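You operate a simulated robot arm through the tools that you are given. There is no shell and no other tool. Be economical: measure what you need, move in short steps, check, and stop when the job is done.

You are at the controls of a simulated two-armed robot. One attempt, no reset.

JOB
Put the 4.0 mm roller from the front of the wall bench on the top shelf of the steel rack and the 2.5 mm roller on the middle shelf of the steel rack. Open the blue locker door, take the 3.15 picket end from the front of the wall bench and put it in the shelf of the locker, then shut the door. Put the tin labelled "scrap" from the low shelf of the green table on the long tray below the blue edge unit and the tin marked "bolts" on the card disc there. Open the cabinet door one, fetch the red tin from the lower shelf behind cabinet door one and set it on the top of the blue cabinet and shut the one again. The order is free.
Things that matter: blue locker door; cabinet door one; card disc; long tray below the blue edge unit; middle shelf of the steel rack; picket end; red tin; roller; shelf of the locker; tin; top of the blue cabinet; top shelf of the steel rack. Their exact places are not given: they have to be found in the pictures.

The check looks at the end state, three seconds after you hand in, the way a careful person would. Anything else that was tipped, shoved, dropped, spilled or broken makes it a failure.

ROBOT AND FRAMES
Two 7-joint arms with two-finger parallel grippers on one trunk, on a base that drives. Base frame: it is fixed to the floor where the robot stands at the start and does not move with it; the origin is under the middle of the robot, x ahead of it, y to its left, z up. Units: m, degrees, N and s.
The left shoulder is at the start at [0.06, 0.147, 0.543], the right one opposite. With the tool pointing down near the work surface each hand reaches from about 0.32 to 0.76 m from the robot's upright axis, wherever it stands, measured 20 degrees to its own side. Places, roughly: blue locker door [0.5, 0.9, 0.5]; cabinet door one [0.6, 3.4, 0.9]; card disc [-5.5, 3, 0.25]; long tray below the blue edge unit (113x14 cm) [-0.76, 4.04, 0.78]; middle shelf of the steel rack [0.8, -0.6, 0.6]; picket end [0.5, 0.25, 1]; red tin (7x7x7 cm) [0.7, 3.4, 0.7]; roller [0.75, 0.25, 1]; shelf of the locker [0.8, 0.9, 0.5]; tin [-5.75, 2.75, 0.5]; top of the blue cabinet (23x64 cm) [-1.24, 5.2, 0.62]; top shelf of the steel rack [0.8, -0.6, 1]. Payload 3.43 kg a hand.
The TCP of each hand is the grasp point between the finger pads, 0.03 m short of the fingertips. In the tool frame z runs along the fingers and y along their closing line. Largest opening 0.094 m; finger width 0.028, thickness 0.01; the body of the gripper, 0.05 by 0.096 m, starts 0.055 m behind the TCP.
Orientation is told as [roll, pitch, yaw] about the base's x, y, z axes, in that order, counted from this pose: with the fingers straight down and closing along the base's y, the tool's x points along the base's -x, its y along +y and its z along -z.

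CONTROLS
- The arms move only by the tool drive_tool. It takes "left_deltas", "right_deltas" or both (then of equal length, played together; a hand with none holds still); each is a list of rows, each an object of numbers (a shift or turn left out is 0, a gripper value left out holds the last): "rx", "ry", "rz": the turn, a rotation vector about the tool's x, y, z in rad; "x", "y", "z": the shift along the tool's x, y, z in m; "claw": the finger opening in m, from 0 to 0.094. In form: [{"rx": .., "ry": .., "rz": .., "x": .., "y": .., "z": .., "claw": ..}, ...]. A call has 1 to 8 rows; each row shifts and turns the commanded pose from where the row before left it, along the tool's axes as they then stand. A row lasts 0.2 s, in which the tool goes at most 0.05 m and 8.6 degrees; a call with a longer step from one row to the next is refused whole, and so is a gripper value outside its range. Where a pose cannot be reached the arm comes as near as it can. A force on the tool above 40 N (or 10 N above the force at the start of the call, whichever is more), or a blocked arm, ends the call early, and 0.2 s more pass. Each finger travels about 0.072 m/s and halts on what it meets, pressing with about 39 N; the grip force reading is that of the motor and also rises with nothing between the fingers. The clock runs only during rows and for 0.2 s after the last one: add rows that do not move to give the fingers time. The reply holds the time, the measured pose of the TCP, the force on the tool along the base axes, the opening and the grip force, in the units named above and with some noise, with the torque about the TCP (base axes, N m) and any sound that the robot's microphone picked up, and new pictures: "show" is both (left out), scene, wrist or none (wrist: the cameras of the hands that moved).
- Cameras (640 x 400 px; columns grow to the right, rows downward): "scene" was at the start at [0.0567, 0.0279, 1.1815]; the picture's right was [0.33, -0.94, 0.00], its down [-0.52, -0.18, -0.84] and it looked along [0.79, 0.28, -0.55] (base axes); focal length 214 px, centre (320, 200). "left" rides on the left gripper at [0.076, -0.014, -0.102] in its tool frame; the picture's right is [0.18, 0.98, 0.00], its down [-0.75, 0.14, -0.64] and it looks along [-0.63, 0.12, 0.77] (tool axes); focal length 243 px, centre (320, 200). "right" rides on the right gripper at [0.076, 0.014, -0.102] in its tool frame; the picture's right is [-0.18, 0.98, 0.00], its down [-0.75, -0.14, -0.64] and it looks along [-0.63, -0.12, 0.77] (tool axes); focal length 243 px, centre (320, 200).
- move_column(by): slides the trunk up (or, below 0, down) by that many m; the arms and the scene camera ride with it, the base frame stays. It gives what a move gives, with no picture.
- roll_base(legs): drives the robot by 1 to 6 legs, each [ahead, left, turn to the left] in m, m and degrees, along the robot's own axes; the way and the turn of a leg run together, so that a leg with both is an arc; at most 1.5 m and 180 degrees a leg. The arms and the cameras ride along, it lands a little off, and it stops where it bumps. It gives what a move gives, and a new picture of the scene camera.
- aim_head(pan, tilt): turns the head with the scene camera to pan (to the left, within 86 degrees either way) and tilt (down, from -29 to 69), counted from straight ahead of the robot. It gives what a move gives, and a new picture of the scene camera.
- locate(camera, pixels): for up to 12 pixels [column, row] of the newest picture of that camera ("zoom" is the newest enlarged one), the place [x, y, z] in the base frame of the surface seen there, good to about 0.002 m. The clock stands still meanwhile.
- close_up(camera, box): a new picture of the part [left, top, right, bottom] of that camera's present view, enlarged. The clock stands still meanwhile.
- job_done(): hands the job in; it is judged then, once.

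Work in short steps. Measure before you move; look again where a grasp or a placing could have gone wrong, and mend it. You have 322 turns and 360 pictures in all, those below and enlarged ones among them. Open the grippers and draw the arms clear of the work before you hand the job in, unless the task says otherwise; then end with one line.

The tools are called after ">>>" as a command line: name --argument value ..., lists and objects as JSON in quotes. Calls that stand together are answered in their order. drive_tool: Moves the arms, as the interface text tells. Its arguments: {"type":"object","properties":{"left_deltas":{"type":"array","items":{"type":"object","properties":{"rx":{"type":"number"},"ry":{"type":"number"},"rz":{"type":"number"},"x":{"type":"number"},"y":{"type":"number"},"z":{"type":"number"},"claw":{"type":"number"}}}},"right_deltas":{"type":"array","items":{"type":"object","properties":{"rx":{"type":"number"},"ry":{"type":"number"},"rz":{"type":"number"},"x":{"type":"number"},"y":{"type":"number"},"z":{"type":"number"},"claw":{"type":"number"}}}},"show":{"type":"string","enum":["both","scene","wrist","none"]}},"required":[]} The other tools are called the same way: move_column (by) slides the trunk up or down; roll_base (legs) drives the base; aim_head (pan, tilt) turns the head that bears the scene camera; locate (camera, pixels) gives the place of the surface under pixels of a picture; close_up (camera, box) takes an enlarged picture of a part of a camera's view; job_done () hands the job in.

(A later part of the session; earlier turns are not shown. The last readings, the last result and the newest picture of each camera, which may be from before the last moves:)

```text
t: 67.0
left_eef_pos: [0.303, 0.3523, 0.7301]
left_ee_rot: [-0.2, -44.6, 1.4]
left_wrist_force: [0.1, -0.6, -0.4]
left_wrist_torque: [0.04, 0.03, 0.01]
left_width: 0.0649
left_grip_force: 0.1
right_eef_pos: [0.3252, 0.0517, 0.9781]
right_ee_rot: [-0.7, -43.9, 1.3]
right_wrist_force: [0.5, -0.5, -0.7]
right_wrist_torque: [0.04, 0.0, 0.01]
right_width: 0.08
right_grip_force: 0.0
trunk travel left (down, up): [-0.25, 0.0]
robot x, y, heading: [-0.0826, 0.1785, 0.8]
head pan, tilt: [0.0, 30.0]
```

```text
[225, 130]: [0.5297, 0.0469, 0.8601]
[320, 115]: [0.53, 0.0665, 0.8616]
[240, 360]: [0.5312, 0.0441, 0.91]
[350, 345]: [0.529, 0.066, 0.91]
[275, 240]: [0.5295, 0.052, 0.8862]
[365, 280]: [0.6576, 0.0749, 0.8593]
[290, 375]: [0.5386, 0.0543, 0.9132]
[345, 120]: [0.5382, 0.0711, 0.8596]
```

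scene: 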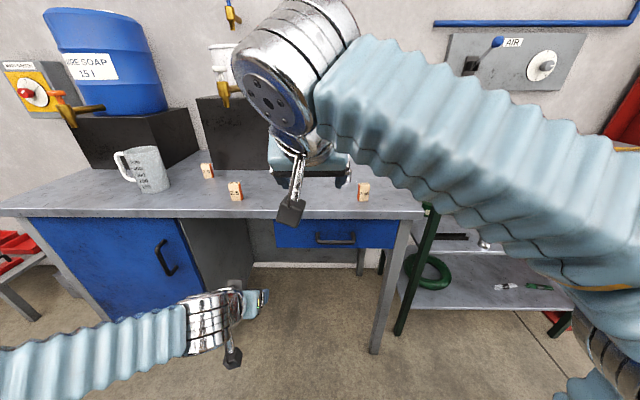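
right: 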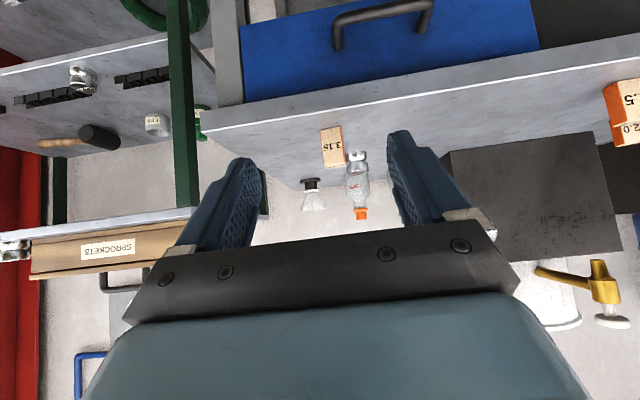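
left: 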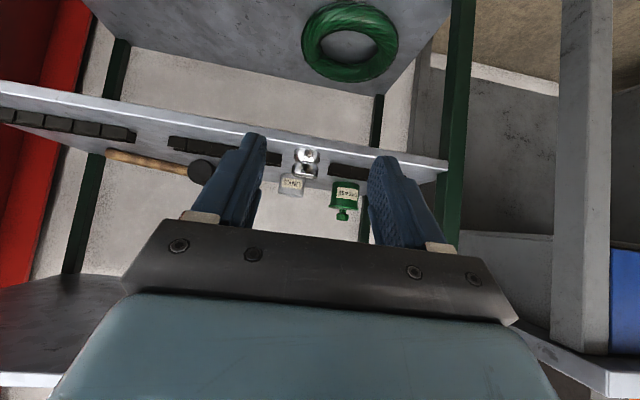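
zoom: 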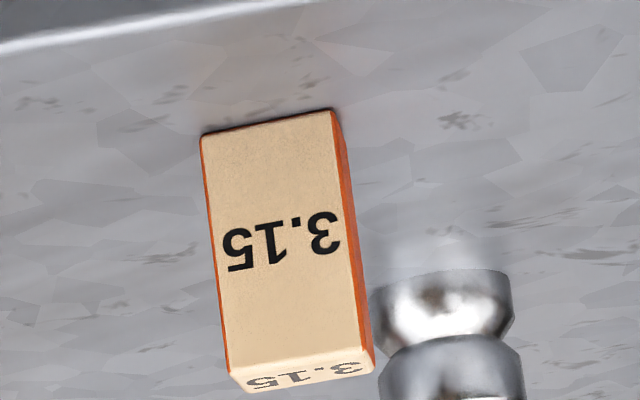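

The picket is about 27 mm wide and 52 mm tall, with its centre at about (0.543,0.056). I approach to pre-grasp and then grasp depth.

>>> drive_tool --right_deltas '[{"x": -0.0245, "z": 0.0336, "claw": 0.065}, {"x": -0.0245, "z": 0.0336}, {"x": -0.0245, "z": 0.0336}, {"x": -0.0245, "z": 0.0336}, {}]' --show "wrist"

>>> locate --camera "right" --pixels '[[310, 80], [320, 80], [330, 80], [310, 100], [330, 100], [340, 100], [345, 110]]'

```text
t: 68.2
left_eef_pos: [0.3039, 0.3541, 0.7295]
left_ee_rot: [-0.1, -44.7, 1.4]
left_wrist_force: [-0.9, -0.9, -0.5]
left_wrist_torque: [0.03, 0.01, -0.02]
left_width: 0.0648
left_grip_force: 0.0
right_eef_pos: [0.489, 0.0538, 0.9486]
right_ee_rot: [-0.7, -44.0, 1.2]
right_wrist_force: [-0.5, 0.1, -0.3]
right_wrist_torque: [0.01, 0.03, -0.06]
right_width: 0.0654
right_grip_force: 0.0
trunk travel left (down, up): [-0.25, 0.0]
robot x, y, heading: [-0.0826, 0.1766, 0.7]
head pan, tilt: [0.0, 30.0]
```

right: 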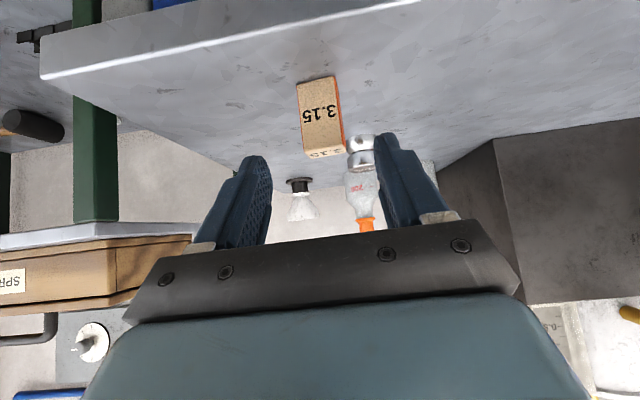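

```text
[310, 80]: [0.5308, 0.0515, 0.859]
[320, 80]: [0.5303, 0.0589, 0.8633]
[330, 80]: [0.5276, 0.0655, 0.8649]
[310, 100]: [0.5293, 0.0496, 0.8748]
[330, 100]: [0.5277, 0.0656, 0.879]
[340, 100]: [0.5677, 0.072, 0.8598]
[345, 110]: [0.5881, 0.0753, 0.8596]
```

Aligned. I advance 7 cm, close, and lift.

>>> drive_tool --right_deltas '[{"z": 0.035, "y": 0.001}, {"z": 0.035}, {}, {"claw": 0.015}, {}, {}, {}]' --show "wrist"

```text
t: 69.8
left_eef_pos: [0.3028, 0.3541, 0.7304]
left_ee_rot: [-0.1, -44.7, 1.3]
left_wrist_force: [0.7, 0.9, 0.0]
left_wrist_torque: [-0.03, -0.01, 0.02]
left_width: 0.0648
left_grip_force: 0.1
right_eef_pos: [0.5361, 0.0556, 0.8976]
right_ee_rot: [-0.8, -43.9, 1.3]
right_wrist_force: [0.0, 0.4, -0.4]
right_wrist_torque: [-0.04, -0.03, 0.01]
right_width: 0.0333
right_grip_force: 39.1
trunk travel left (down, up): [-0.25, 0.0]
robot x, y, heading: [-0.0834, 0.1754, 0.7]
head pan, tilt: [0.0, 30.0]
```

right: 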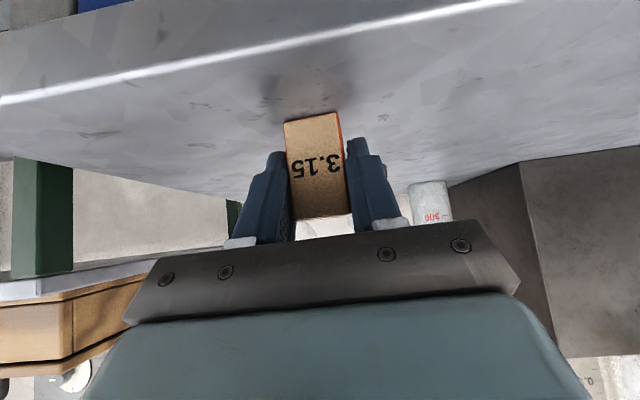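

Gripped at 0.033. I lift and retract.

>>> drive_tool --right_deltas '[{"x": -0.0347, "z": -0.0359}, {"x": -0.0277, "z": -0.0287}, {"x": 0.0345, "z": -0.0335}, {"x": 0.0345, "z": -0.0335}, {"x": 0.0345, "z": -0.0335}, {"x": 0.0345, "z": -0.0335}, {}]' --show "wrist"

>>> roll_base --legs '[[-0.2, 0, 0], [0, 0.25, 0]]'

>>> aim_head --pan 20 --tilt 35

```text
t: 71.4
left_eef_pos: [0.3031, 0.352, 0.7307]
left_ee_rot: [-0.1, -44.8, 1.4]
left_wrist_force: [-0.2, 0.2, 0.7]
left_wrist_torque: [0.02, 0.0, -0.01]
left_width: 0.0649
left_grip_force: 0.0
right_eef_pos: [0.3435, 0.0536, 0.9912]
right_ee_rot: [-0.6, -43.9, 1.2]
right_wrist_force: [-0.3, -0.3, -0.9]
right_wrist_torque: [0.01, 0.02, -0.03]
right_width: 0.0336
right_grip_force: 38.9
trunk travel left (down, up): [-0.25, 0.0]
robot x, y, heading: [-0.0878, 0.1743, 0.7]
head pan, tilt: [0.0, 30.0]
```

right: 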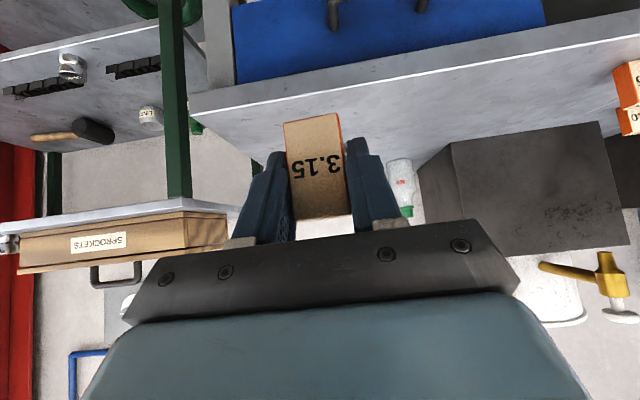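

```text
t: 74.5
left_eef_pos: [0.0976, 0.6042, 0.7301]
left_ee_rot: [-0.2, -44.7, 1.6]
left_wrist_force: [-0.4, -0.6, 0.1]
left_wrist_torque: [-0.03, 0.01, -0.01]
left_width: 0.0651
left_grip_force: 0.0
right_eef_pos: [0.1405, 0.3046, 0.993]
right_ee_rot: [-0.8, -44.0, 1.4]
right_wrist_force: [0.1, -1.0, -0.8]
right_wrist_torque: [0.01, 0.01, 0.0]
right_width: 0.0334
right_grip_force: 39.0
trunk travel left (down, up): [-0.25, 0.0]
robot x, y, heading: [-0.2891, 0.4256, 0.9]
head pan, tilt: [0.0, 30.0]
```

scene: 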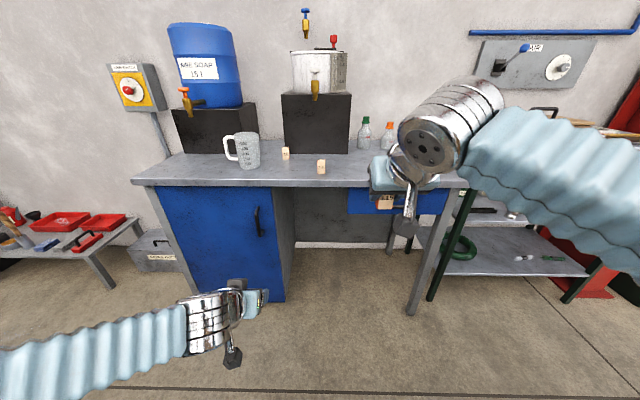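

```text
t: 75.3
left_eef_pos: [0.0975, 0.6055, 0.7305]
left_ee_rot: [-0.2, -44.7, 1.7]
left_wrist_force: [-0.1, 0.1, -0.3]
left_wrist_torque: [0.0, 0.05, 0.03]
left_width: 0.0652
left_grip_force: 0.2
right_eef_pos: [0.1398, 0.3055, 0.9912]
right_ee_rot: [-0.8, -43.9, 1.5]
right_wrist_force: [-0.1, -0.4, -1.1]
right_wrist_torque: [0.01, 0.0, 0.01]
right_width: 0.0337
right_grip_force: 38.9
trunk travel left (down, up): [-0.25, 0.0]
robot x, y, heading: [-0.2902, 0.4313, 0.8]
head pan, tilt: [20.0, 35.0]
```

scene: 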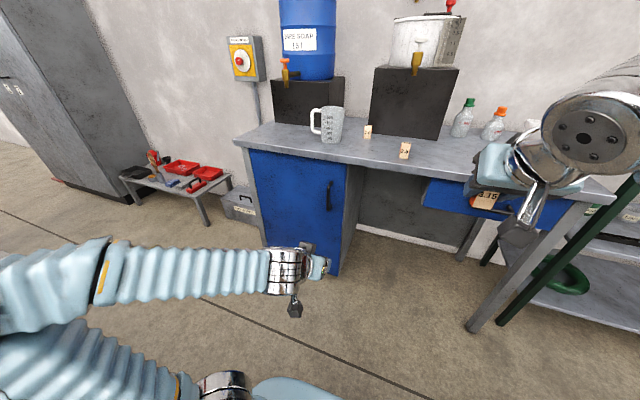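

The locker handle is at (329,195). I zoom in and measure the handle and the door.

>>> close_up --camera "scene" --box '[240, 140, 400, 280]'

>>> locate --camera "scene" --pixels '[[328, 183], [329, 195], [328, 208], [331, 182], [331, 209], [340, 195], [340, 240], [255, 160], [345, 175], [325, 196], [333, 196], [300, 200]]'

```text
2.86 times, centred on (320, 210) of scene
```

zoom: 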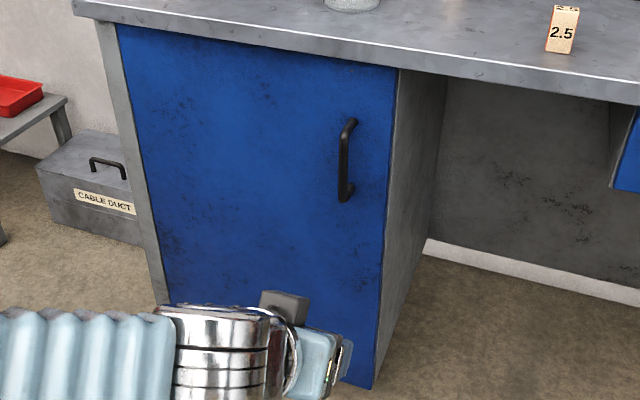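

```text
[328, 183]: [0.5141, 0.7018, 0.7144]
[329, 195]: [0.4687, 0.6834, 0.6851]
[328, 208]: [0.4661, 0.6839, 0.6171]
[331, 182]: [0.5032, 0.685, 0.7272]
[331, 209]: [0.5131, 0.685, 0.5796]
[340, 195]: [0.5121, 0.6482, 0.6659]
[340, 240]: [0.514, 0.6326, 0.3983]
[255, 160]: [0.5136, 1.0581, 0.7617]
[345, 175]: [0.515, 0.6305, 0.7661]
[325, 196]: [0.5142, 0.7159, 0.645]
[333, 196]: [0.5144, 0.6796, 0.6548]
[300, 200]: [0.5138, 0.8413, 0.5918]
```

The handle bar is vertical at (0.47,0.684), z 0.60 to 0.72, and the hinge is on the far side at y 1.09. I drive forward 0.15 m and bring the left hand in front of the bar.

>>> roll_base --legs '[[0.15, 0, -0.8]]'

>>> drive_tool --left_deltas '[{"x": 0.02, "z": 0.03, "y": 0.025}, {"x": 0.02, "z": 0.03, "y": 0.025}, {"x": -0.025, "z": 0.025, "y": 0.02}, {"x": -0.025, "z": 0.025}, {}]' --show "both"

```text
t: 76.7
left_eef_pos: [0.25, 0.601, 0.7308]
left_ee_rot: [-0.1, -44.8, 1.0]
left_wrist_force: [-0.5, 0.7, -0.3]
left_wrist_torque: [0.02, 0.01, 0.01]
left_width: 0.0651
left_grip_force: 0.1
right_eef_pos: [0.2889, 0.303, 0.9918]
right_ee_rot: [-0.5, -43.9, 0.8]
right_wrist_force: [0.2, 0.3, -1.3]
right_wrist_torque: [-0.01, 0.01, 0.01]
right_width: 0.0334
right_grip_force: 38.9
trunk travel left (down, up): [-0.25, 0.0]
robot x, y, heading: [-0.1366, 0.4291, 0.0]
head pan, tilt: [20.0, 35.0]
```

scene: 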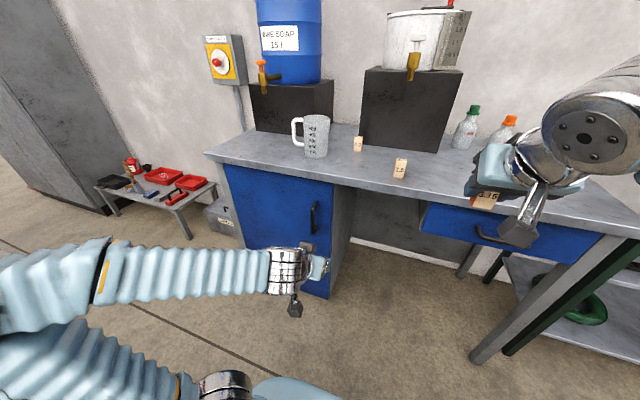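

```text
t: 77.9
left_eef_pos: [0.3624, 0.6753, 0.6775]
left_ee_rot: [-0.2, -44.7, 1.0]
left_wrist_force: [-0.3, -0.3, -0.5]
left_wrist_torque: [0.0, -0.03, -0.03]
left_width: 0.065
left_grip_force: 0.0
left hand out of reach, approached as far as the arm can: row 1, 2
right_eef_pos: [0.2898, 0.3031, 0.9924]
right_ee_rot: [-0.6, -43.9, 0.7]
right_wrist_force: [-0.2, -0.3, 0.0]
right_wrist_torque: [0.0, 0.01, 0.03]
right_width: 0.0332
right_grip_force: 39.0
trunk travel left (down, up): [-0.25, 0.0]
robot x, y, heading: [-0.1369, 0.4248, 0.5]
head pan, tilt: [20.0, 35.0]
```

scene: 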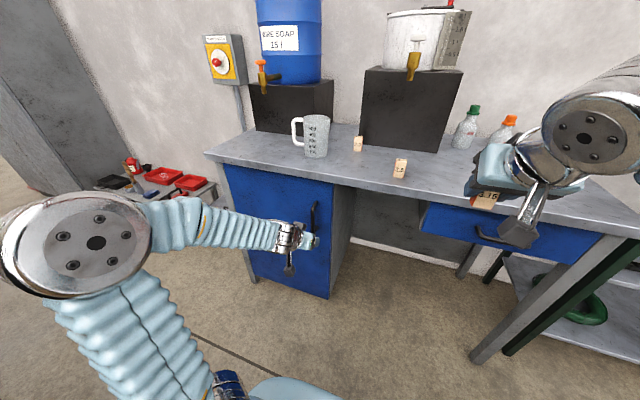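
left: 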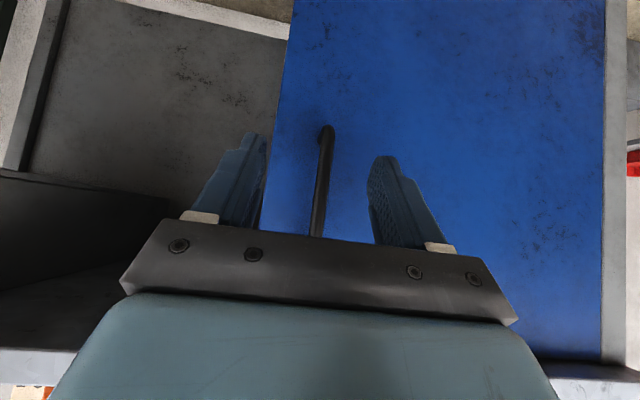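

The handle sits between the fingers at (323,170). I measure it exactly.

>>> locate --camera "left" --pixels '[[324, 145], [322, 170], [319, 200], [317, 225], [326, 128], [280, 150], [310, 100]]'

```text
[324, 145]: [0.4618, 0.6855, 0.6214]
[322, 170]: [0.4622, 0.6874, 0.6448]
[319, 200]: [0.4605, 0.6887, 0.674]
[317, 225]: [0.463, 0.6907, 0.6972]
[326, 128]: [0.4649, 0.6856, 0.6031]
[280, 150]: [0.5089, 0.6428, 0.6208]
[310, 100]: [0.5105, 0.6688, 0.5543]
```

I advance onto the bar and close.

>>> drive_tool --left_deltas '[{"x": -0.0214, "y": 0.0033, "z": 0.0284}, {"x": -0.0214, "y": 0.0033, "z": 0.0284}, {"x": -0.0214, "y": 0.0033, "z": 0.0284}, {}, {"claw": 0.005}, {}, {}, {}]' --show "wrist"

```text
t: 79.7
left_eef_pos: [0.4671, 0.6915, 0.6631]
left_ee_rot: [0.1, -44.8, 1.4]
left_wrist_force: [5.1, 35.4, 7.1]
left_wrist_torque: [-0.44, 0.4, 0.08]
left_width: 0.0183
left_grip_force: 45.0
right_eef_pos: [0.2896, 0.3049, 0.9925]
right_ee_rot: [-0.8, -43.8, 1.0]
right_wrist_force: [-0.6, -0.2, -0.1]
right_wrist_torque: [-0.01, -0.01, 0.01]
right_width: 0.0335
right_grip_force: 38.5
trunk travel left (down, up): [-0.25, 0.0]
robot x, y, heading: [-0.1374, 0.426, 0.5]
head pan, tilt: [20.0, 35.0]
```

left: 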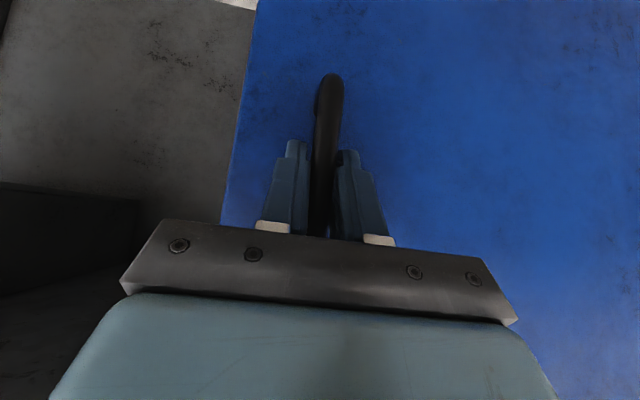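

Gripped, with a 35 N side load because the bar is a bit further left. I relax by shifting +y 5 mm.

>>> drive_tool --left_deltas '[{"y": 0.005}, {}]' --show "none"

```text
t: 80.3
left_eef_pos: [0.4672, 0.6902, 0.6624]
left_ee_rot: [-0.2, -44.8, 0.8]
left_wrist_force: [3.8, 22.1, 9.9]
left_wrist_torque: [-0.3, 0.31, 0.03]
left_width: 0.0182
left_grip_force: 44.6
right_eef_pos: [0.2878, 0.3033, 0.9915]
right_ee_rot: [-0.8, -43.8, 0.9]
right_wrist_force: [0.6, -0.4, -0.6]
right_wrist_torque: [0.0, 0.03, 0.01]
right_width: 0.0332
right_grip_force: 39.1
trunk travel left (down, up): [-0.25, 0.0]
robot x, y, heading: [-0.1386, 0.4311, 0.0]
head pan, tilt: [20.0, 35.0]
```

I relax the side load a bit more, then pull the door along its arc for about 10°.

>>> drive_tool --left_deltas '[{"y": 0.005}, {"x": 0.0123, "z": -0.0122, "y": 0.001}, {"x": 0.0123, "z": -0.0122, "y": 0.003}, {"x": 0.0123, "z": -0.0122, "y": 0.004}, {"x": 0.0123, "z": -0.0122, "y": 0.006}, {}]' --show "both"

```text
t: 81.7
left_eef_pos: [0.3974, 0.7055, 0.6631]
left_ee_rot: [-0.1, -44.8, 0.7]
left_wrist_force: [-3.4, -11.3, 9.5]
left_wrist_torque: [0.17, -0.32, -0.05]
left_width: 0.0177
left_grip_force: 45.0
right_eef_pos: [0.2878, 0.3015, 0.9927]
right_ee_rot: [-0.6, -43.9, 0.8]
right_wrist_force: [0.1, -0.2, -0.3]
right_wrist_torque: [0.02, -0.01, 0.05]
right_width: 0.0331
right_grip_force: 39.1
trunk travel left (down, up): [-0.25, 0.0]
robot x, y, heading: [-0.1401, 0.4278, 0.1]
head pan, tilt: [20.0, 35.0]
```

scene: 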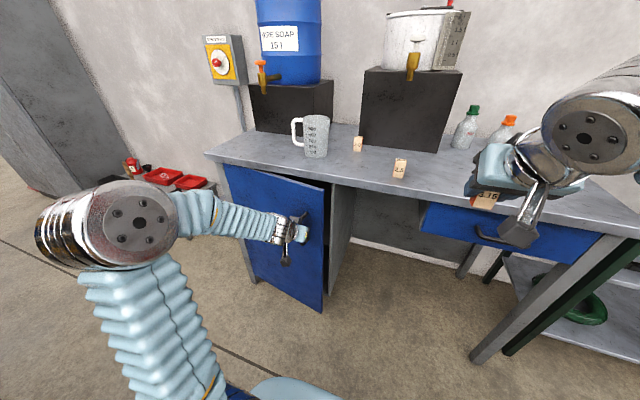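
left: 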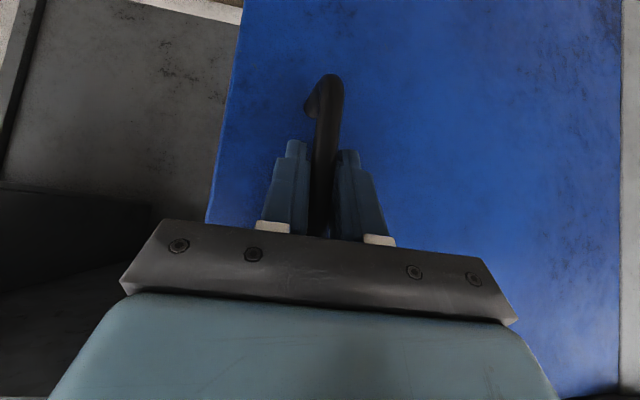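

The door opens smoothly. I continue the arc to about 30°.

>>> drive_tool --left_deltas '[{"x": 0.0128, "z": -0.0127, "y": 0.003}, {"x": 0.0128, "z": -0.0127, "y": 0.006}, {"x": 0.0128, "z": -0.0127, "y": 0.007}, {"x": 0.0128, "z": -0.0127, "y": 0.009}, {"x": 0.0128, "z": -0.0127, "y": 0.01}, {"x": 0.0128, "z": -0.0127, "y": 0.011}, {"x": 0.0128, "z": -0.0127, "y": 0.012}]' --show "both"

```text
t: 83.1
left_eef_pos: [0.2912, 0.7566, 0.6632]
left_ee_rot: [0.2, -44.8, 1.3]
left_wrist_force: [4.4, 7.3, -8.7]
left_wrist_torque: [-0.04, 0.05, 0.26]
left_width: 0.018
left_grip_force: 45.1
right_eef_pos: [0.2909, 0.3034, 0.9911]
right_ee_rot: [-0.8, -43.8, 0.8]
right_wrist_force: [1.1, -0.8, -0.8]
right_wrist_torque: [0.0, -0.01, 0.02]
right_width: 0.0333
right_grip_force: 39.0
trunk travel left (down, up): [-0.25, 0.0]
robot x, y, heading: [-0.1354, 0.4276, 0.3]
head pan, tilt: [20.0, 35.0]
stopped in row 7 (left hand): the force on the tool passed its limit at 44 N (the readings are from after the stop); the commanded pose is now the measured one
```

scene: 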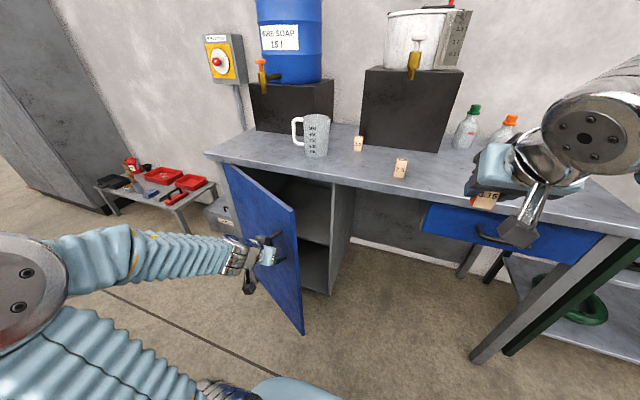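
left: 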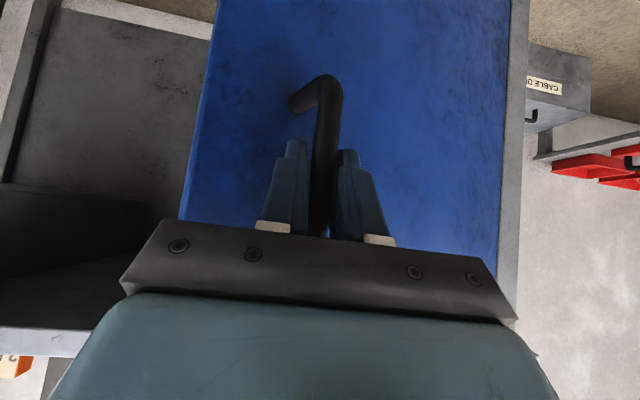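

The door is open about 27°, and the right hand has the better elbow side to push it wider from inside. First I release the handle with the left hand and back out diagonally.

>>> drive_tool --left_deltas '[{"claw": 0.06}, {}, {}, {"z": -0.03}, {"z": -0.04}, {"x": -0.03, "z": -0.03}, {}]' --show "both"

```text
t: 84.3
left_eef_pos: [0.2716, 0.7074, 0.7277]
left_ee_rot: [0.9, -49.1, -7.3]
left_wrist_force: [1.0, 0.2, -0.5]
left_wrist_torque: [-0.02, -0.02, -0.05]
left_width: 0.0602
left_grip_force: 0.0
left hand out of reach, approached as far as the arm can: row 4
right_eef_pos: [0.2915, 0.3047, 0.9927]
right_ee_rot: [-0.7, -43.7, 1.0]
right_wrist_force: [-0.8, 1.0, -1.1]
right_wrist_torque: [-0.01, -0.03, -0.04]
right_width: 0.0333
right_grip_force: 38.9
trunk travel left (down, up): [-0.25, 0.0]
robot x, y, heading: [-0.1366, 0.4269, 0.2]
head pan, tilt: [20.0, 35.0]
stopped in row 5 (left hand): the force on the tool passed its limit at 142 N (the readings are from after the stop); the commanded pose is now the measured one
```

scene: 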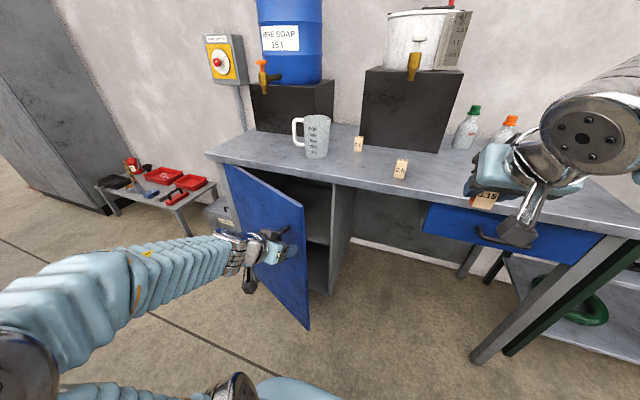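
left: 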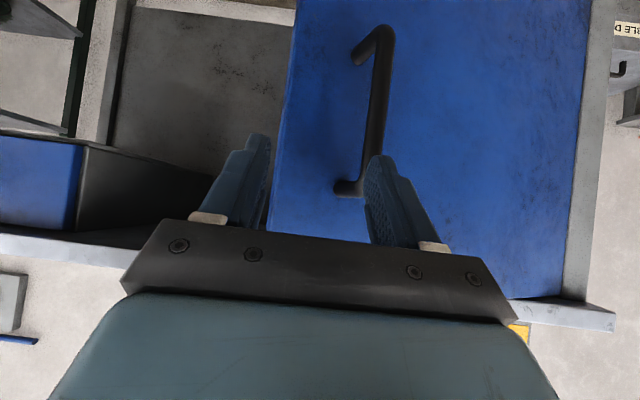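

There was a force spike, and the hand has moved off the bar, up and to the right. I back the base off slowly and check.

>>> roll_base --legs '[[-0.06, 0, 0]]'

>>> drive_tool --left_deltas '[{}]' --show "wrist"

```text
t: 85.2
left_eef_pos: [0.2091, 0.7082, 0.7254]
left_ee_rot: [0.9, -49.1, -7.3]
left_wrist_force: [0.1, 0.4, -0.4]
left_wrist_torque: [-0.02, 0.01, 0.02]
left_width: 0.0603
left_grip_force: 0.1
right_eef_pos: [0.2305, 0.3046, 0.9916]
right_ee_rot: [-0.7, -43.7, 1.0]
right_wrist_force: [-0.1, -0.4, 0.1]
right_wrist_torque: [-0.01, -0.01, 0.0]
right_width: 0.0333
right_grip_force: 38.9
trunk travel left (down, up): [-0.25, 0.0]
robot x, y, heading: [-0.1959, 0.4303, 0.0]
head pan, tilt: [20.0, 35.0]
```

scene: 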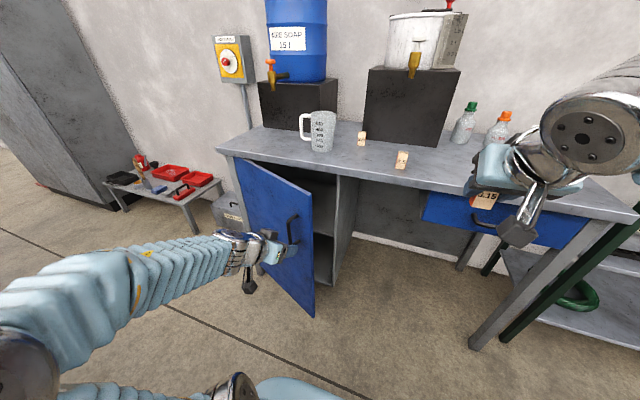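

```text
t: 85.7
left_eef_pos: [0.2089, 0.7072, 0.7263]
left_ee_rot: [0.9, -49.1, -7.2]
left_wrist_force: [0.6, 0.1, -0.2]
left_wrist_torque: [-0.01, 0.01, 0.02]
left_width: 0.0601
left_grip_force: 0.0
right_eef_pos: [0.2294, 0.3035, 0.9925]
right_ee_rot: [-0.7, -43.7, 1.0]
right_wrist_force: [0.6, -0.5, 0.0]
right_wrist_torque: [0.01, -0.01, -0.02]
right_width: 0.0333
right_grip_force: 39.0
trunk travel left (down, up): [-0.25, 0.0]
robot x, y, heading: [-0.1948, 0.4308, -0.1]
head pan, tilt: [20.0, 35.0]
```

left: 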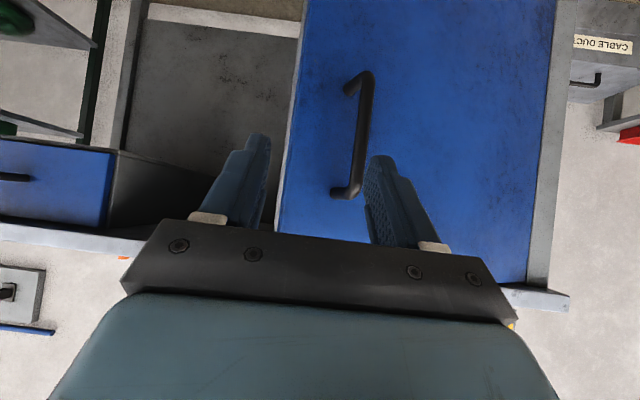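

It is clear of the handle. I raise the left hand well above the door height, correcting its yaw as well.

>>> drive_tool --left_deltas '[{"x": -0.0332, "z": -0.0289}, {"x": -0.0332, "z": -0.0289}, {"x": -0.0332, "z": -0.0289}, {"x": -0.0332, "z": -0.0289}, {"x": -0.0332, "z": -0.0289}, {"x": -0.0332, "z": -0.0289}, {"rx": -0.096, "rz": -0.083}, {"ry": 0.07}]' --show "both"

```text
t: 87.5
left_eef_pos: [0.2068, 0.704, 0.9921]
left_ee_rot: [0.8, -45.1, 0.0]
left_wrist_force: [-0.6, 0.0, 0.6]
left_wrist_torque: [-0.01, 0.01, 0.04]
left_width: 0.0601
left_grip_force: 0.1
right_eef_pos: [0.2296, 0.3039, 0.9918]
right_ee_rot: [-0.7, -43.9, 1.0]
right_wrist_force: [-0.1, -0.7, -0.3]
right_wrist_torque: [0.0, -0.01, 0.03]
right_width: 0.0332
right_grip_force: 39.0
trunk travel left (down, up): [-0.25, 0.0]
robot x, y, heading: [-0.1987, 0.4258, 0.3]
head pan, tilt: [20.0, 35.0]
```

scene: 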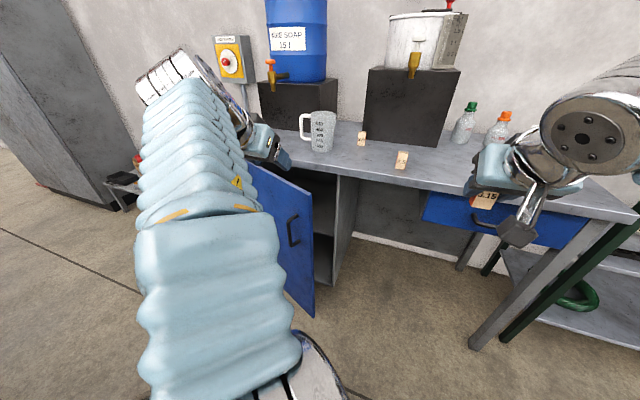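
left: 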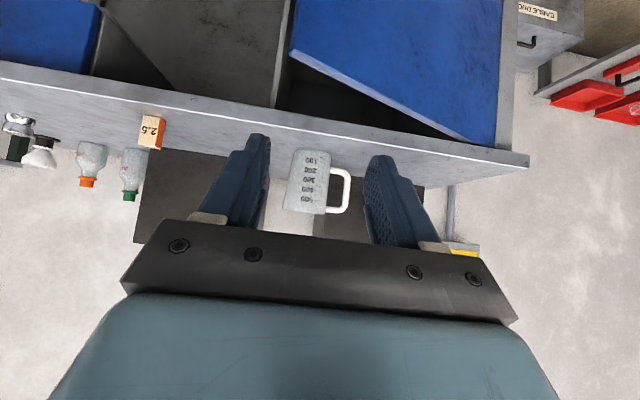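

The left arm is up and clear. Now I lower the right hand with the picket to z 0.70 in front of the bench.

>>> drive_tool --right_deltas '[{"x": 0.025, "z": 0.0261}, {"x": 0.025, "z": 0.0261}, {"x": 0.025, "z": 0.0261}, {"x": 0.025, "z": 0.0261}, {"x": 0.025, "z": 0.0261}, {"x": 0.025, "z": 0.0261}, {"x": 0.025, "z": 0.0261}, {"x": 0.025, "z": 0.0261}]' --show "both"

>>> locate --camera "scene" --pixels '[[312, 210], [314, 312], [292, 230], [250, 165], [330, 240], [330, 270], [340, 180], [320, 240], [335, 290]]'

```text
t: 89.2
left_eef_pos: [0.2068, 0.7055, 0.9907]
left_ee_rot: [0.8, -45.2, 0.0]
left_wrist_force: [-0.3, 0.0, 0.0]
left_wrist_torque: [-0.01, 0.04, -0.01]
left_width: 0.06
left_grip_force: 0.1
right_eef_pos: [0.2307, 0.3021, 0.7031]
right_ee_rot: [-0.7, -43.7, 1.1]
right_wrist_force: [-0.7, 0.9, -1.0]
right_wrist_torque: [0.01, 0.0, 0.0]
right_width: 0.0331
right_grip_force: 38.8
trunk travel left (down, up): [-0.25, 0.0]
robot x, y, heading: [-0.1967, 0.4267, 0.2]
head pan, tilt: [20.0, 35.0]
```

scene: 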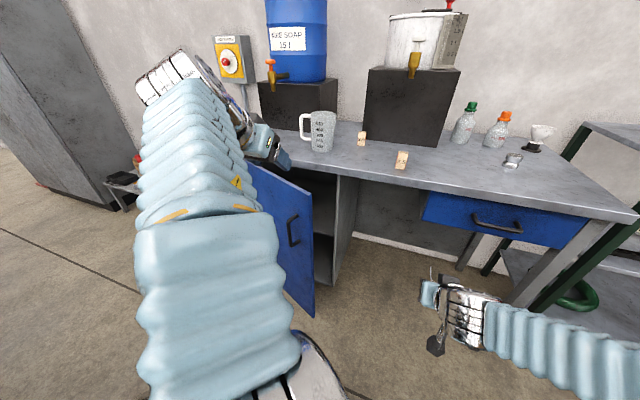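
right: 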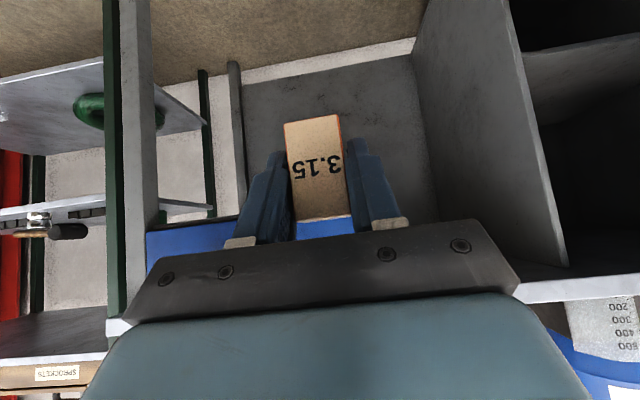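

```text
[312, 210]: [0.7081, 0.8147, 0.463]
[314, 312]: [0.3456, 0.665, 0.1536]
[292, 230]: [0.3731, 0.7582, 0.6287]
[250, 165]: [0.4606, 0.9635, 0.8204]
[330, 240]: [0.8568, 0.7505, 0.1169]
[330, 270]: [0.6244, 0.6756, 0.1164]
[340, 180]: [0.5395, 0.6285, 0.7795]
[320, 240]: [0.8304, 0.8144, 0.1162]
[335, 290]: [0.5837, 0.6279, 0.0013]
```

The door edge is at about (0.345,0.665) and the locker shelf at z 0.463. I bring the right hand forward and left to the door's free edge, in front of the locker.

>>> drive_tool --right_deltas '[{"x": -0.0285, "y": 0.028, "z": 0.0276}, {"x": -0.0285, "y": 0.028, "z": 0.0276}, {"x": -0.0285, "y": 0.028, "z": 0.0276}, {"x": -0.0285, "y": 0.028, "z": 0.0276}, {"x": -0.0285, "y": 0.028, "z": 0.0276}, {"y": 0.03}, {"y": 0.03}, {}]' --show "both"

```text
t: 91.0
left_eef_pos: [0.2071, 0.7055, 0.9914]
left_ee_rot: [0.8, -45.2, 0.1]
left_wrist_force: [-0.5, -0.3, 0.6]
left_wrist_torque: [0.0, -0.03, 0.0]
left_width: 0.06
left_grip_force: 0.0
right_eef_pos: [0.4258, 0.5055, 0.6994]
right_ee_rot: [-0.8, -43.8, 1.0]
right_wrist_force: [-0.5, -0.2, -1.3]
right_wrist_torque: [0.01, 0.03, 0.02]
right_width: 0.033
right_grip_force: 39.3
trunk travel left (down, up): [-0.25, 0.0]
robot x, y, heading: [-0.1962, 0.4297, 0.2]
head pan, tilt: [20.0, 35.0]
```

scene: 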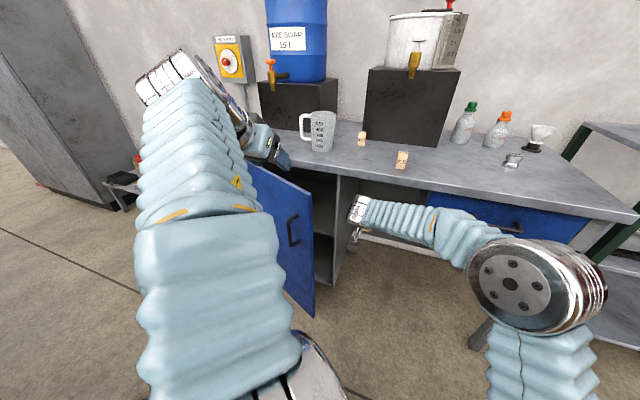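
right: 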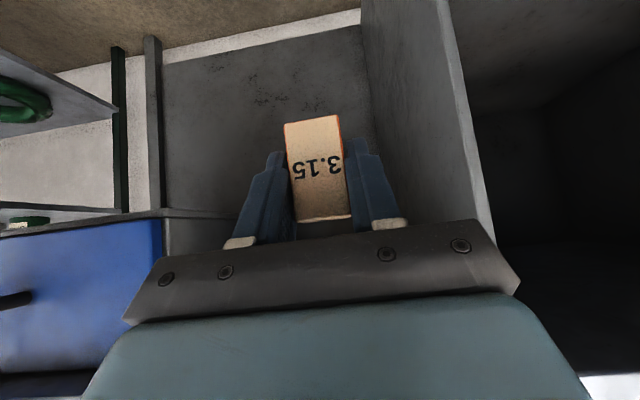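

I strafe the base left by 0.2 m, so that the right hand starts pushing the door edge open.

>>> roll_base --legs '[[0, 0.2, 0]]'

```text
t: 92.3
left_eef_pos: [0.2063, 0.8263, 0.9915]
left_ee_rot: [0.7, -45.2, 0.2]
left_wrist_force: [-0.2, -0.8, -0.6]
left_wrist_torque: [-0.02, 0.01, -0.03]
left_width: 0.0601
left_grip_force: 0.1
right_eef_pos: [0.4277, 0.6142, 0.6992]
right_ee_rot: [-1.8, -43.8, 0.7]
right_wrist_force: [-1.0, -3.5, -0.2]
right_wrist_torque: [0.27, -0.08, 0.29]
right_width: 0.0332
right_grip_force: 38.6
trunk travel left (down, up): [-0.25, 0.0]
robot x, y, heading: [-0.1996, 0.5519, 0.3]
head pan, tilt: [20.0, 35.0]
stopped in leg 1: the force on the tool passed its limit at 112 N (the readings are from after the stop); the commanded pose is now the measured one
```

scene: 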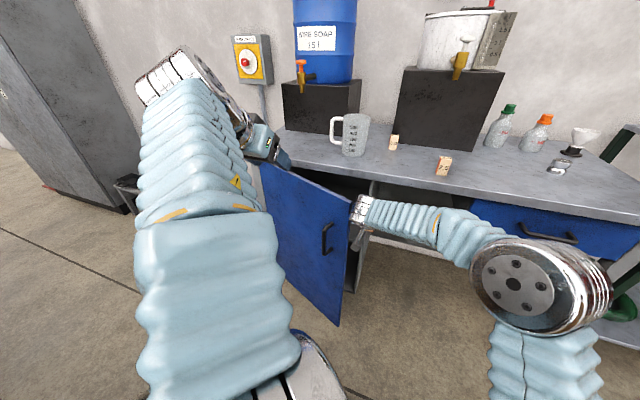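

Contact with the door edge came with a spike. I check the picket and then push gently with the arm instead.

>>> drive_tool --right_deltas '[{"y": 0.006}, {"y": 0.008}, {"y": 0.008}, {"y": 0.008}, {"y": 0.008}, {"y": 0.008}]' --show "both"

```text
t: 92.8
left_eef_pos: [0.2053, 0.8259, 0.9907]
left_ee_rot: [0.8, -45.3, 0.0]
left_wrist_force: [0.8, -0.1, -0.8]
left_wrist_torque: [0.02, -0.01, 0.01]
left_width: 0.06
left_grip_force: 0.1
right_eef_pos: [0.4279, 0.6123, 0.6991]
right_ee_rot: [-2.4, -43.7, 0.3]
right_wrist_force: [-4.1, -12.0, 3.5]
right_wrist_torque: [1.09, -0.01, 1.2]
right_width: 0.033
right_grip_force: 38.7
trunk travel left (down, up): [-0.25, 0.0]
robot x, y, heading: [-0.201, 0.553, 0.4]
head pan, tilt: [20.0, 35.0]
stopped in row 2 (right hand): the force on the tool passed its limit at 48 N (the readings are from after the stop); the commanded pose is now the measured one
```

scene: 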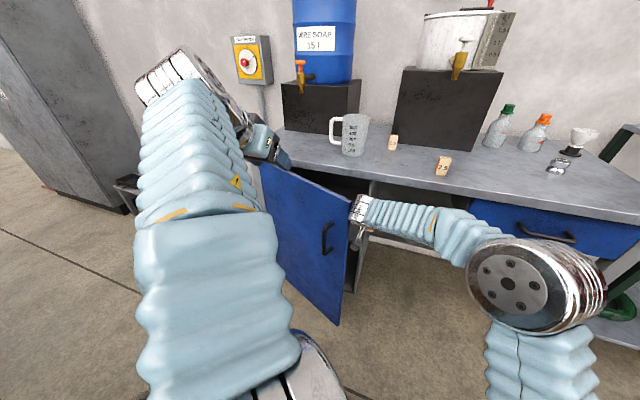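
right: 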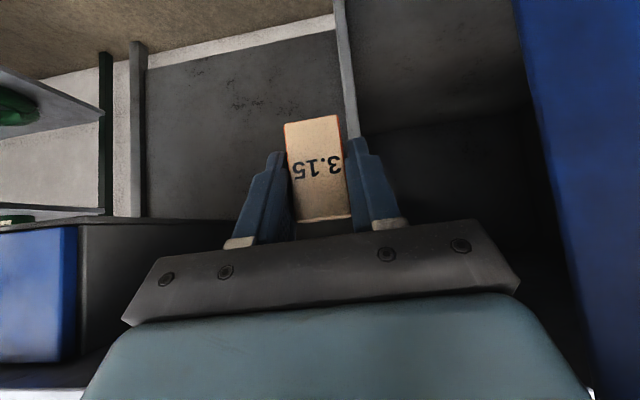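

Pushing the edge sideways has poor leverage. It is better to dip the left fingers behind the door from above (door top at z 0.82) and sweep it open, so I first withdraw the right hand.

>>> drive_tool --right_deltas '[{"y": -0.03}, {"y": -0.04}, {"x": 0.033, "z": -0.033}, {"x": 0.033, "z": -0.033}, {"x": 0.033, "z": -0.033}, {"x": 0.033, "z": -0.033, "y": -0.01}]' --left_deltas '[{"ry": 0.13}, {"ry": 0.13}, {"ry": 0.13}, {"ry": 0.13}, {"ry": 0.13}, {"ry": 0.139, "claw": 0.0}]' --show "both"

```text
t: 94.2
left_eef_pos: [0.207, 0.8269, 0.9915]
left_ee_rot: [0.5, -3.8, 0.6]
left_wrist_force: [0.3, -0.7, -0.1]
left_wrist_torque: [0.01, 0.02, 0.03]
left_width: 0.0047
left_grip_force: 0.1
left hand out of reach, approached as far as the arm can: row 6
right_eef_pos: [0.2429, 0.5397, 0.708]
right_ee_rot: [-2.3, -43.5, 0.4]
right_wrist_force: [-0.3, 0.3, -1.7]
right_wrist_torque: [0.01, 0.0, 0.0]
right_width: 0.0332
right_grip_force: 38.9
trunk travel left (down, up): [-0.25, 0.0]
robot x, y, heading: [-0.1936, 0.5484, 0.3]
head pan, tilt: [20.0, 35.0]
```

scene: 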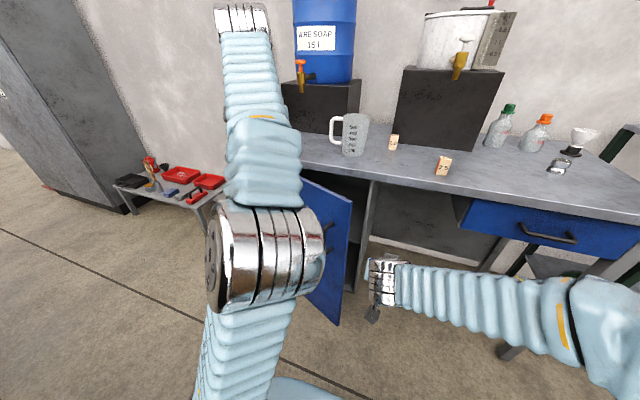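
right: 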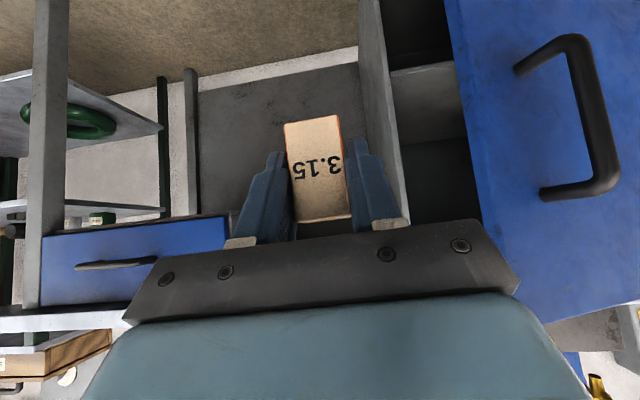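
left: 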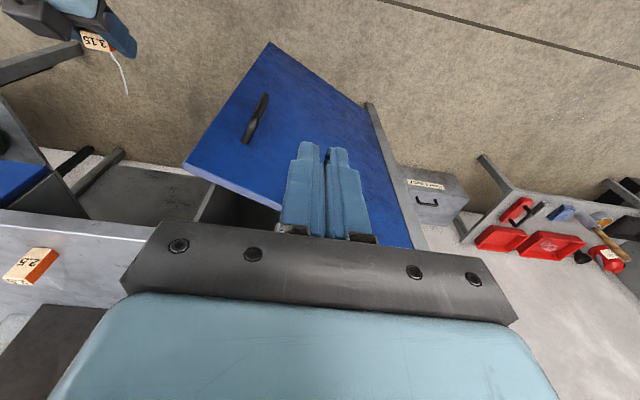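

I move the left hand above the gap between the door and the bench edge, at z 0.89.

>>> drive_tool --left_deltas '[{"x": -0.037, "y": -0.018, "z": 0.0167}, {"x": -0.037, "y": -0.018, "z": 0.0167}, {"x": -0.037, "y": -0.018, "z": 0.0167}, {"x": -0.037, "y": -0.018, "z": 0.0167}, {"x": -0.037, "y": -0.018, "z": 0.0167}, {"x": -0.037, "y": -0.018, "z": 0.0167, "ry": 0.06}, {}]' --show "both"

>>> locate --camera "left" --pixels '[[200, 170], [250, 200], [270, 190], [300, 100], [100, 215], [320, 150]]'

```text
t: 95.8
left_eef_pos: [0.3499, 0.6916, 0.8878]
left_ee_rot: [0.6, -0.4, 0.5]
left_wrist_force: [-0.1, 0.6, -0.1]
left_wrist_torque: [0.04, 0.0, 0.0]
left_width: 0.0
left_grip_force: 32.6
left hand out of reach, approached as far as the arm can: row 3, 4, 5, 6
right_eef_pos: [0.2425, 0.5407, 0.7075]
right_ee_rot: [-2.3, -43.7, 0.5]
right_wrist_force: [-0.6, -0.8, -1.0]
right_wrist_torque: [-0.02, 0.04, 0.01]
right_width: 0.0329
right_grip_force: 39.0
trunk travel left (down, up): [-0.25, 0.0]
robot x, y, heading: [-0.2003, 0.5492, 0.2]
head pan, tilt: [20.0, 35.0]
```

scene: 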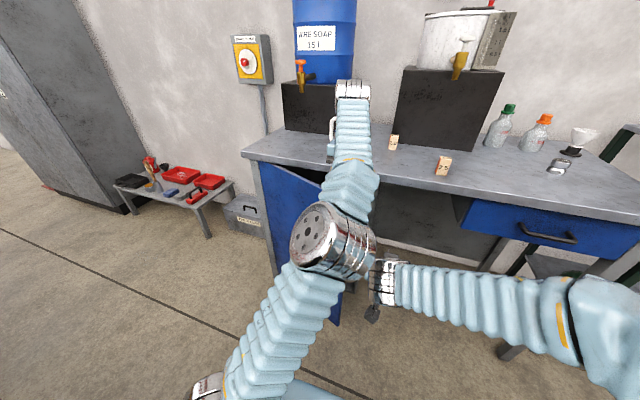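
left: 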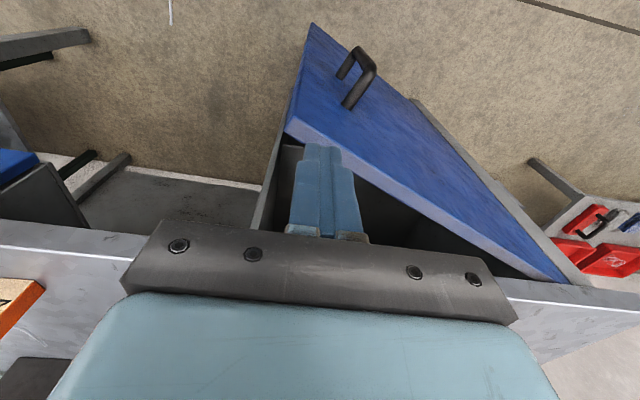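

```text
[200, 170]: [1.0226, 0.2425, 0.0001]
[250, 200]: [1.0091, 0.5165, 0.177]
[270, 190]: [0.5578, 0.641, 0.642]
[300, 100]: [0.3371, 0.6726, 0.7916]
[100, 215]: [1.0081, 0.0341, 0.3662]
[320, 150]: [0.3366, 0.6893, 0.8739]
```

At the reach limit, x 0.35, the fingertips are just over the door's top corner. I drive the base forward a little so the fingers get behind the door.

>>> roll_base --legs '[[0.07, 0.0, 0]]'

>>> drive_tool --left_deltas '[{}]' --show "wrist"

```text
t: 96.8
left_eef_pos: [0.4188, 0.6924, 0.8875]
left_ee_rot: [0.4, -0.5, 0.6]
left_wrist_force: [0.2, 0.1, 0.4]
left_wrist_torque: [-0.03, -0.01, -0.01]
left_width: 0.0
left_grip_force: 33.5
right_eef_pos: [0.3117, 0.5407, 0.7078]
right_ee_rot: [-2.2, -43.7, 0.6]
right_wrist_force: [0.0, 0.1, 0.5]
right_wrist_torque: [-0.03, 0.02, 0.01]
right_width: 0.033
right_grip_force: 39.3
trunk travel left (down, up): [-0.25, 0.0]
robot x, y, heading: [-0.1301, 0.55, 0.3]
head pan, tilt: [20.0, 35.0]
```

scene: 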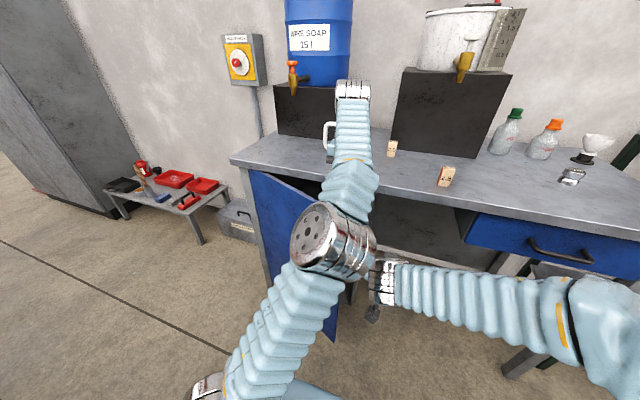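

```text
t: 97.2
left_eef_pos: [0.4185, 0.6919, 0.8872]
left_ee_rot: [0.4, -0.5, 0.6]
left_wrist_force: [-0.6, -0.4, 0.2]
left_wrist_torque: [-0.02, 0.0, 0.0]
left_width: 0.0
left_grip_force: 33.0
right_eef_pos: [0.3127, 0.54, 0.7087]
right_ee_rot: [-2.3, -43.6, 0.4]
right_wrist_force: [-0.5, -0.2, -1.4]
right_wrist_torque: [-0.01, 0.04, 0.03]
right_width: 0.033
right_grip_force: 39.7
trunk travel left (down, up): [-0.25, 0.0]
robot x, y, heading: [-0.1284, 0.5497, 0.2]
head pan, tilt: [20.0, 35.0]
```

left: 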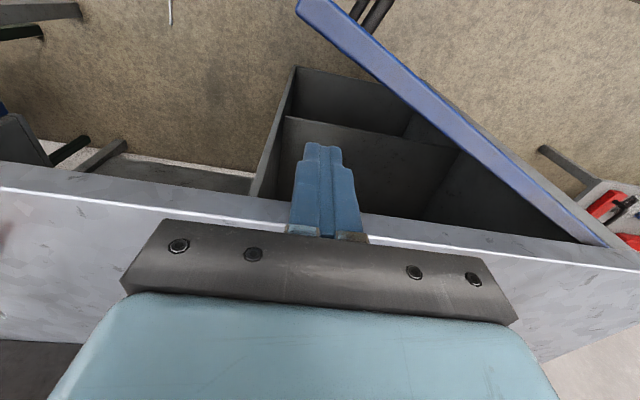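

The fingers are behind the door now, between it and the bench edge. I lower 9 cm.

>>> drive_tool --left_deltas '[{"z": 0.03, "y": 0.01}, {"z": 0.03, "y": 0.01}, {"z": 0.03}, {}]' --show "wrist"

```text
t: 98.2
left_eef_pos: [0.4162, 0.7202, 0.8071]
left_ee_rot: [-1.0, -1.5, 1.2]
left_wrist_force: [0.7, 0.3, -0.3]
left_wrist_torque: [0.02, -0.01, -0.02]
left_width: 0.0003
left_grip_force: 33.2
right_eef_pos: [0.3109, 0.493, 0.678]
right_ee_rot: [-6.9, -40.2, -1.3]
right_wrist_force: [0.1, -1.4, -0.4]
right_wrist_torque: [0.0, 0.02, 0.02]
right_width: 0.0333
right_grip_force: 39.8
trunk travel left (down, up): [-0.25, 0.0]
robot x, y, heading: [-0.1286, 0.5487, 0.3]
head pan, tilt: [20.0, 35.0]
```

left: 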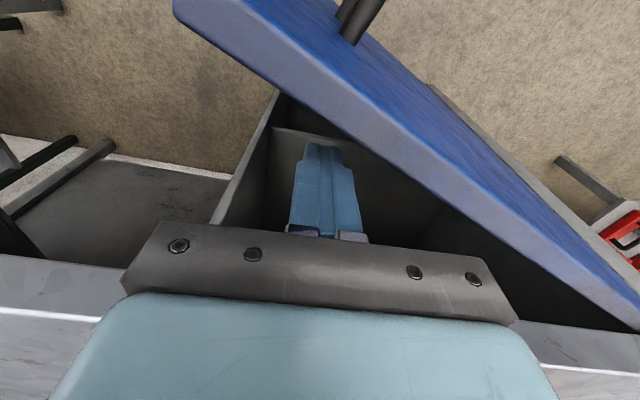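

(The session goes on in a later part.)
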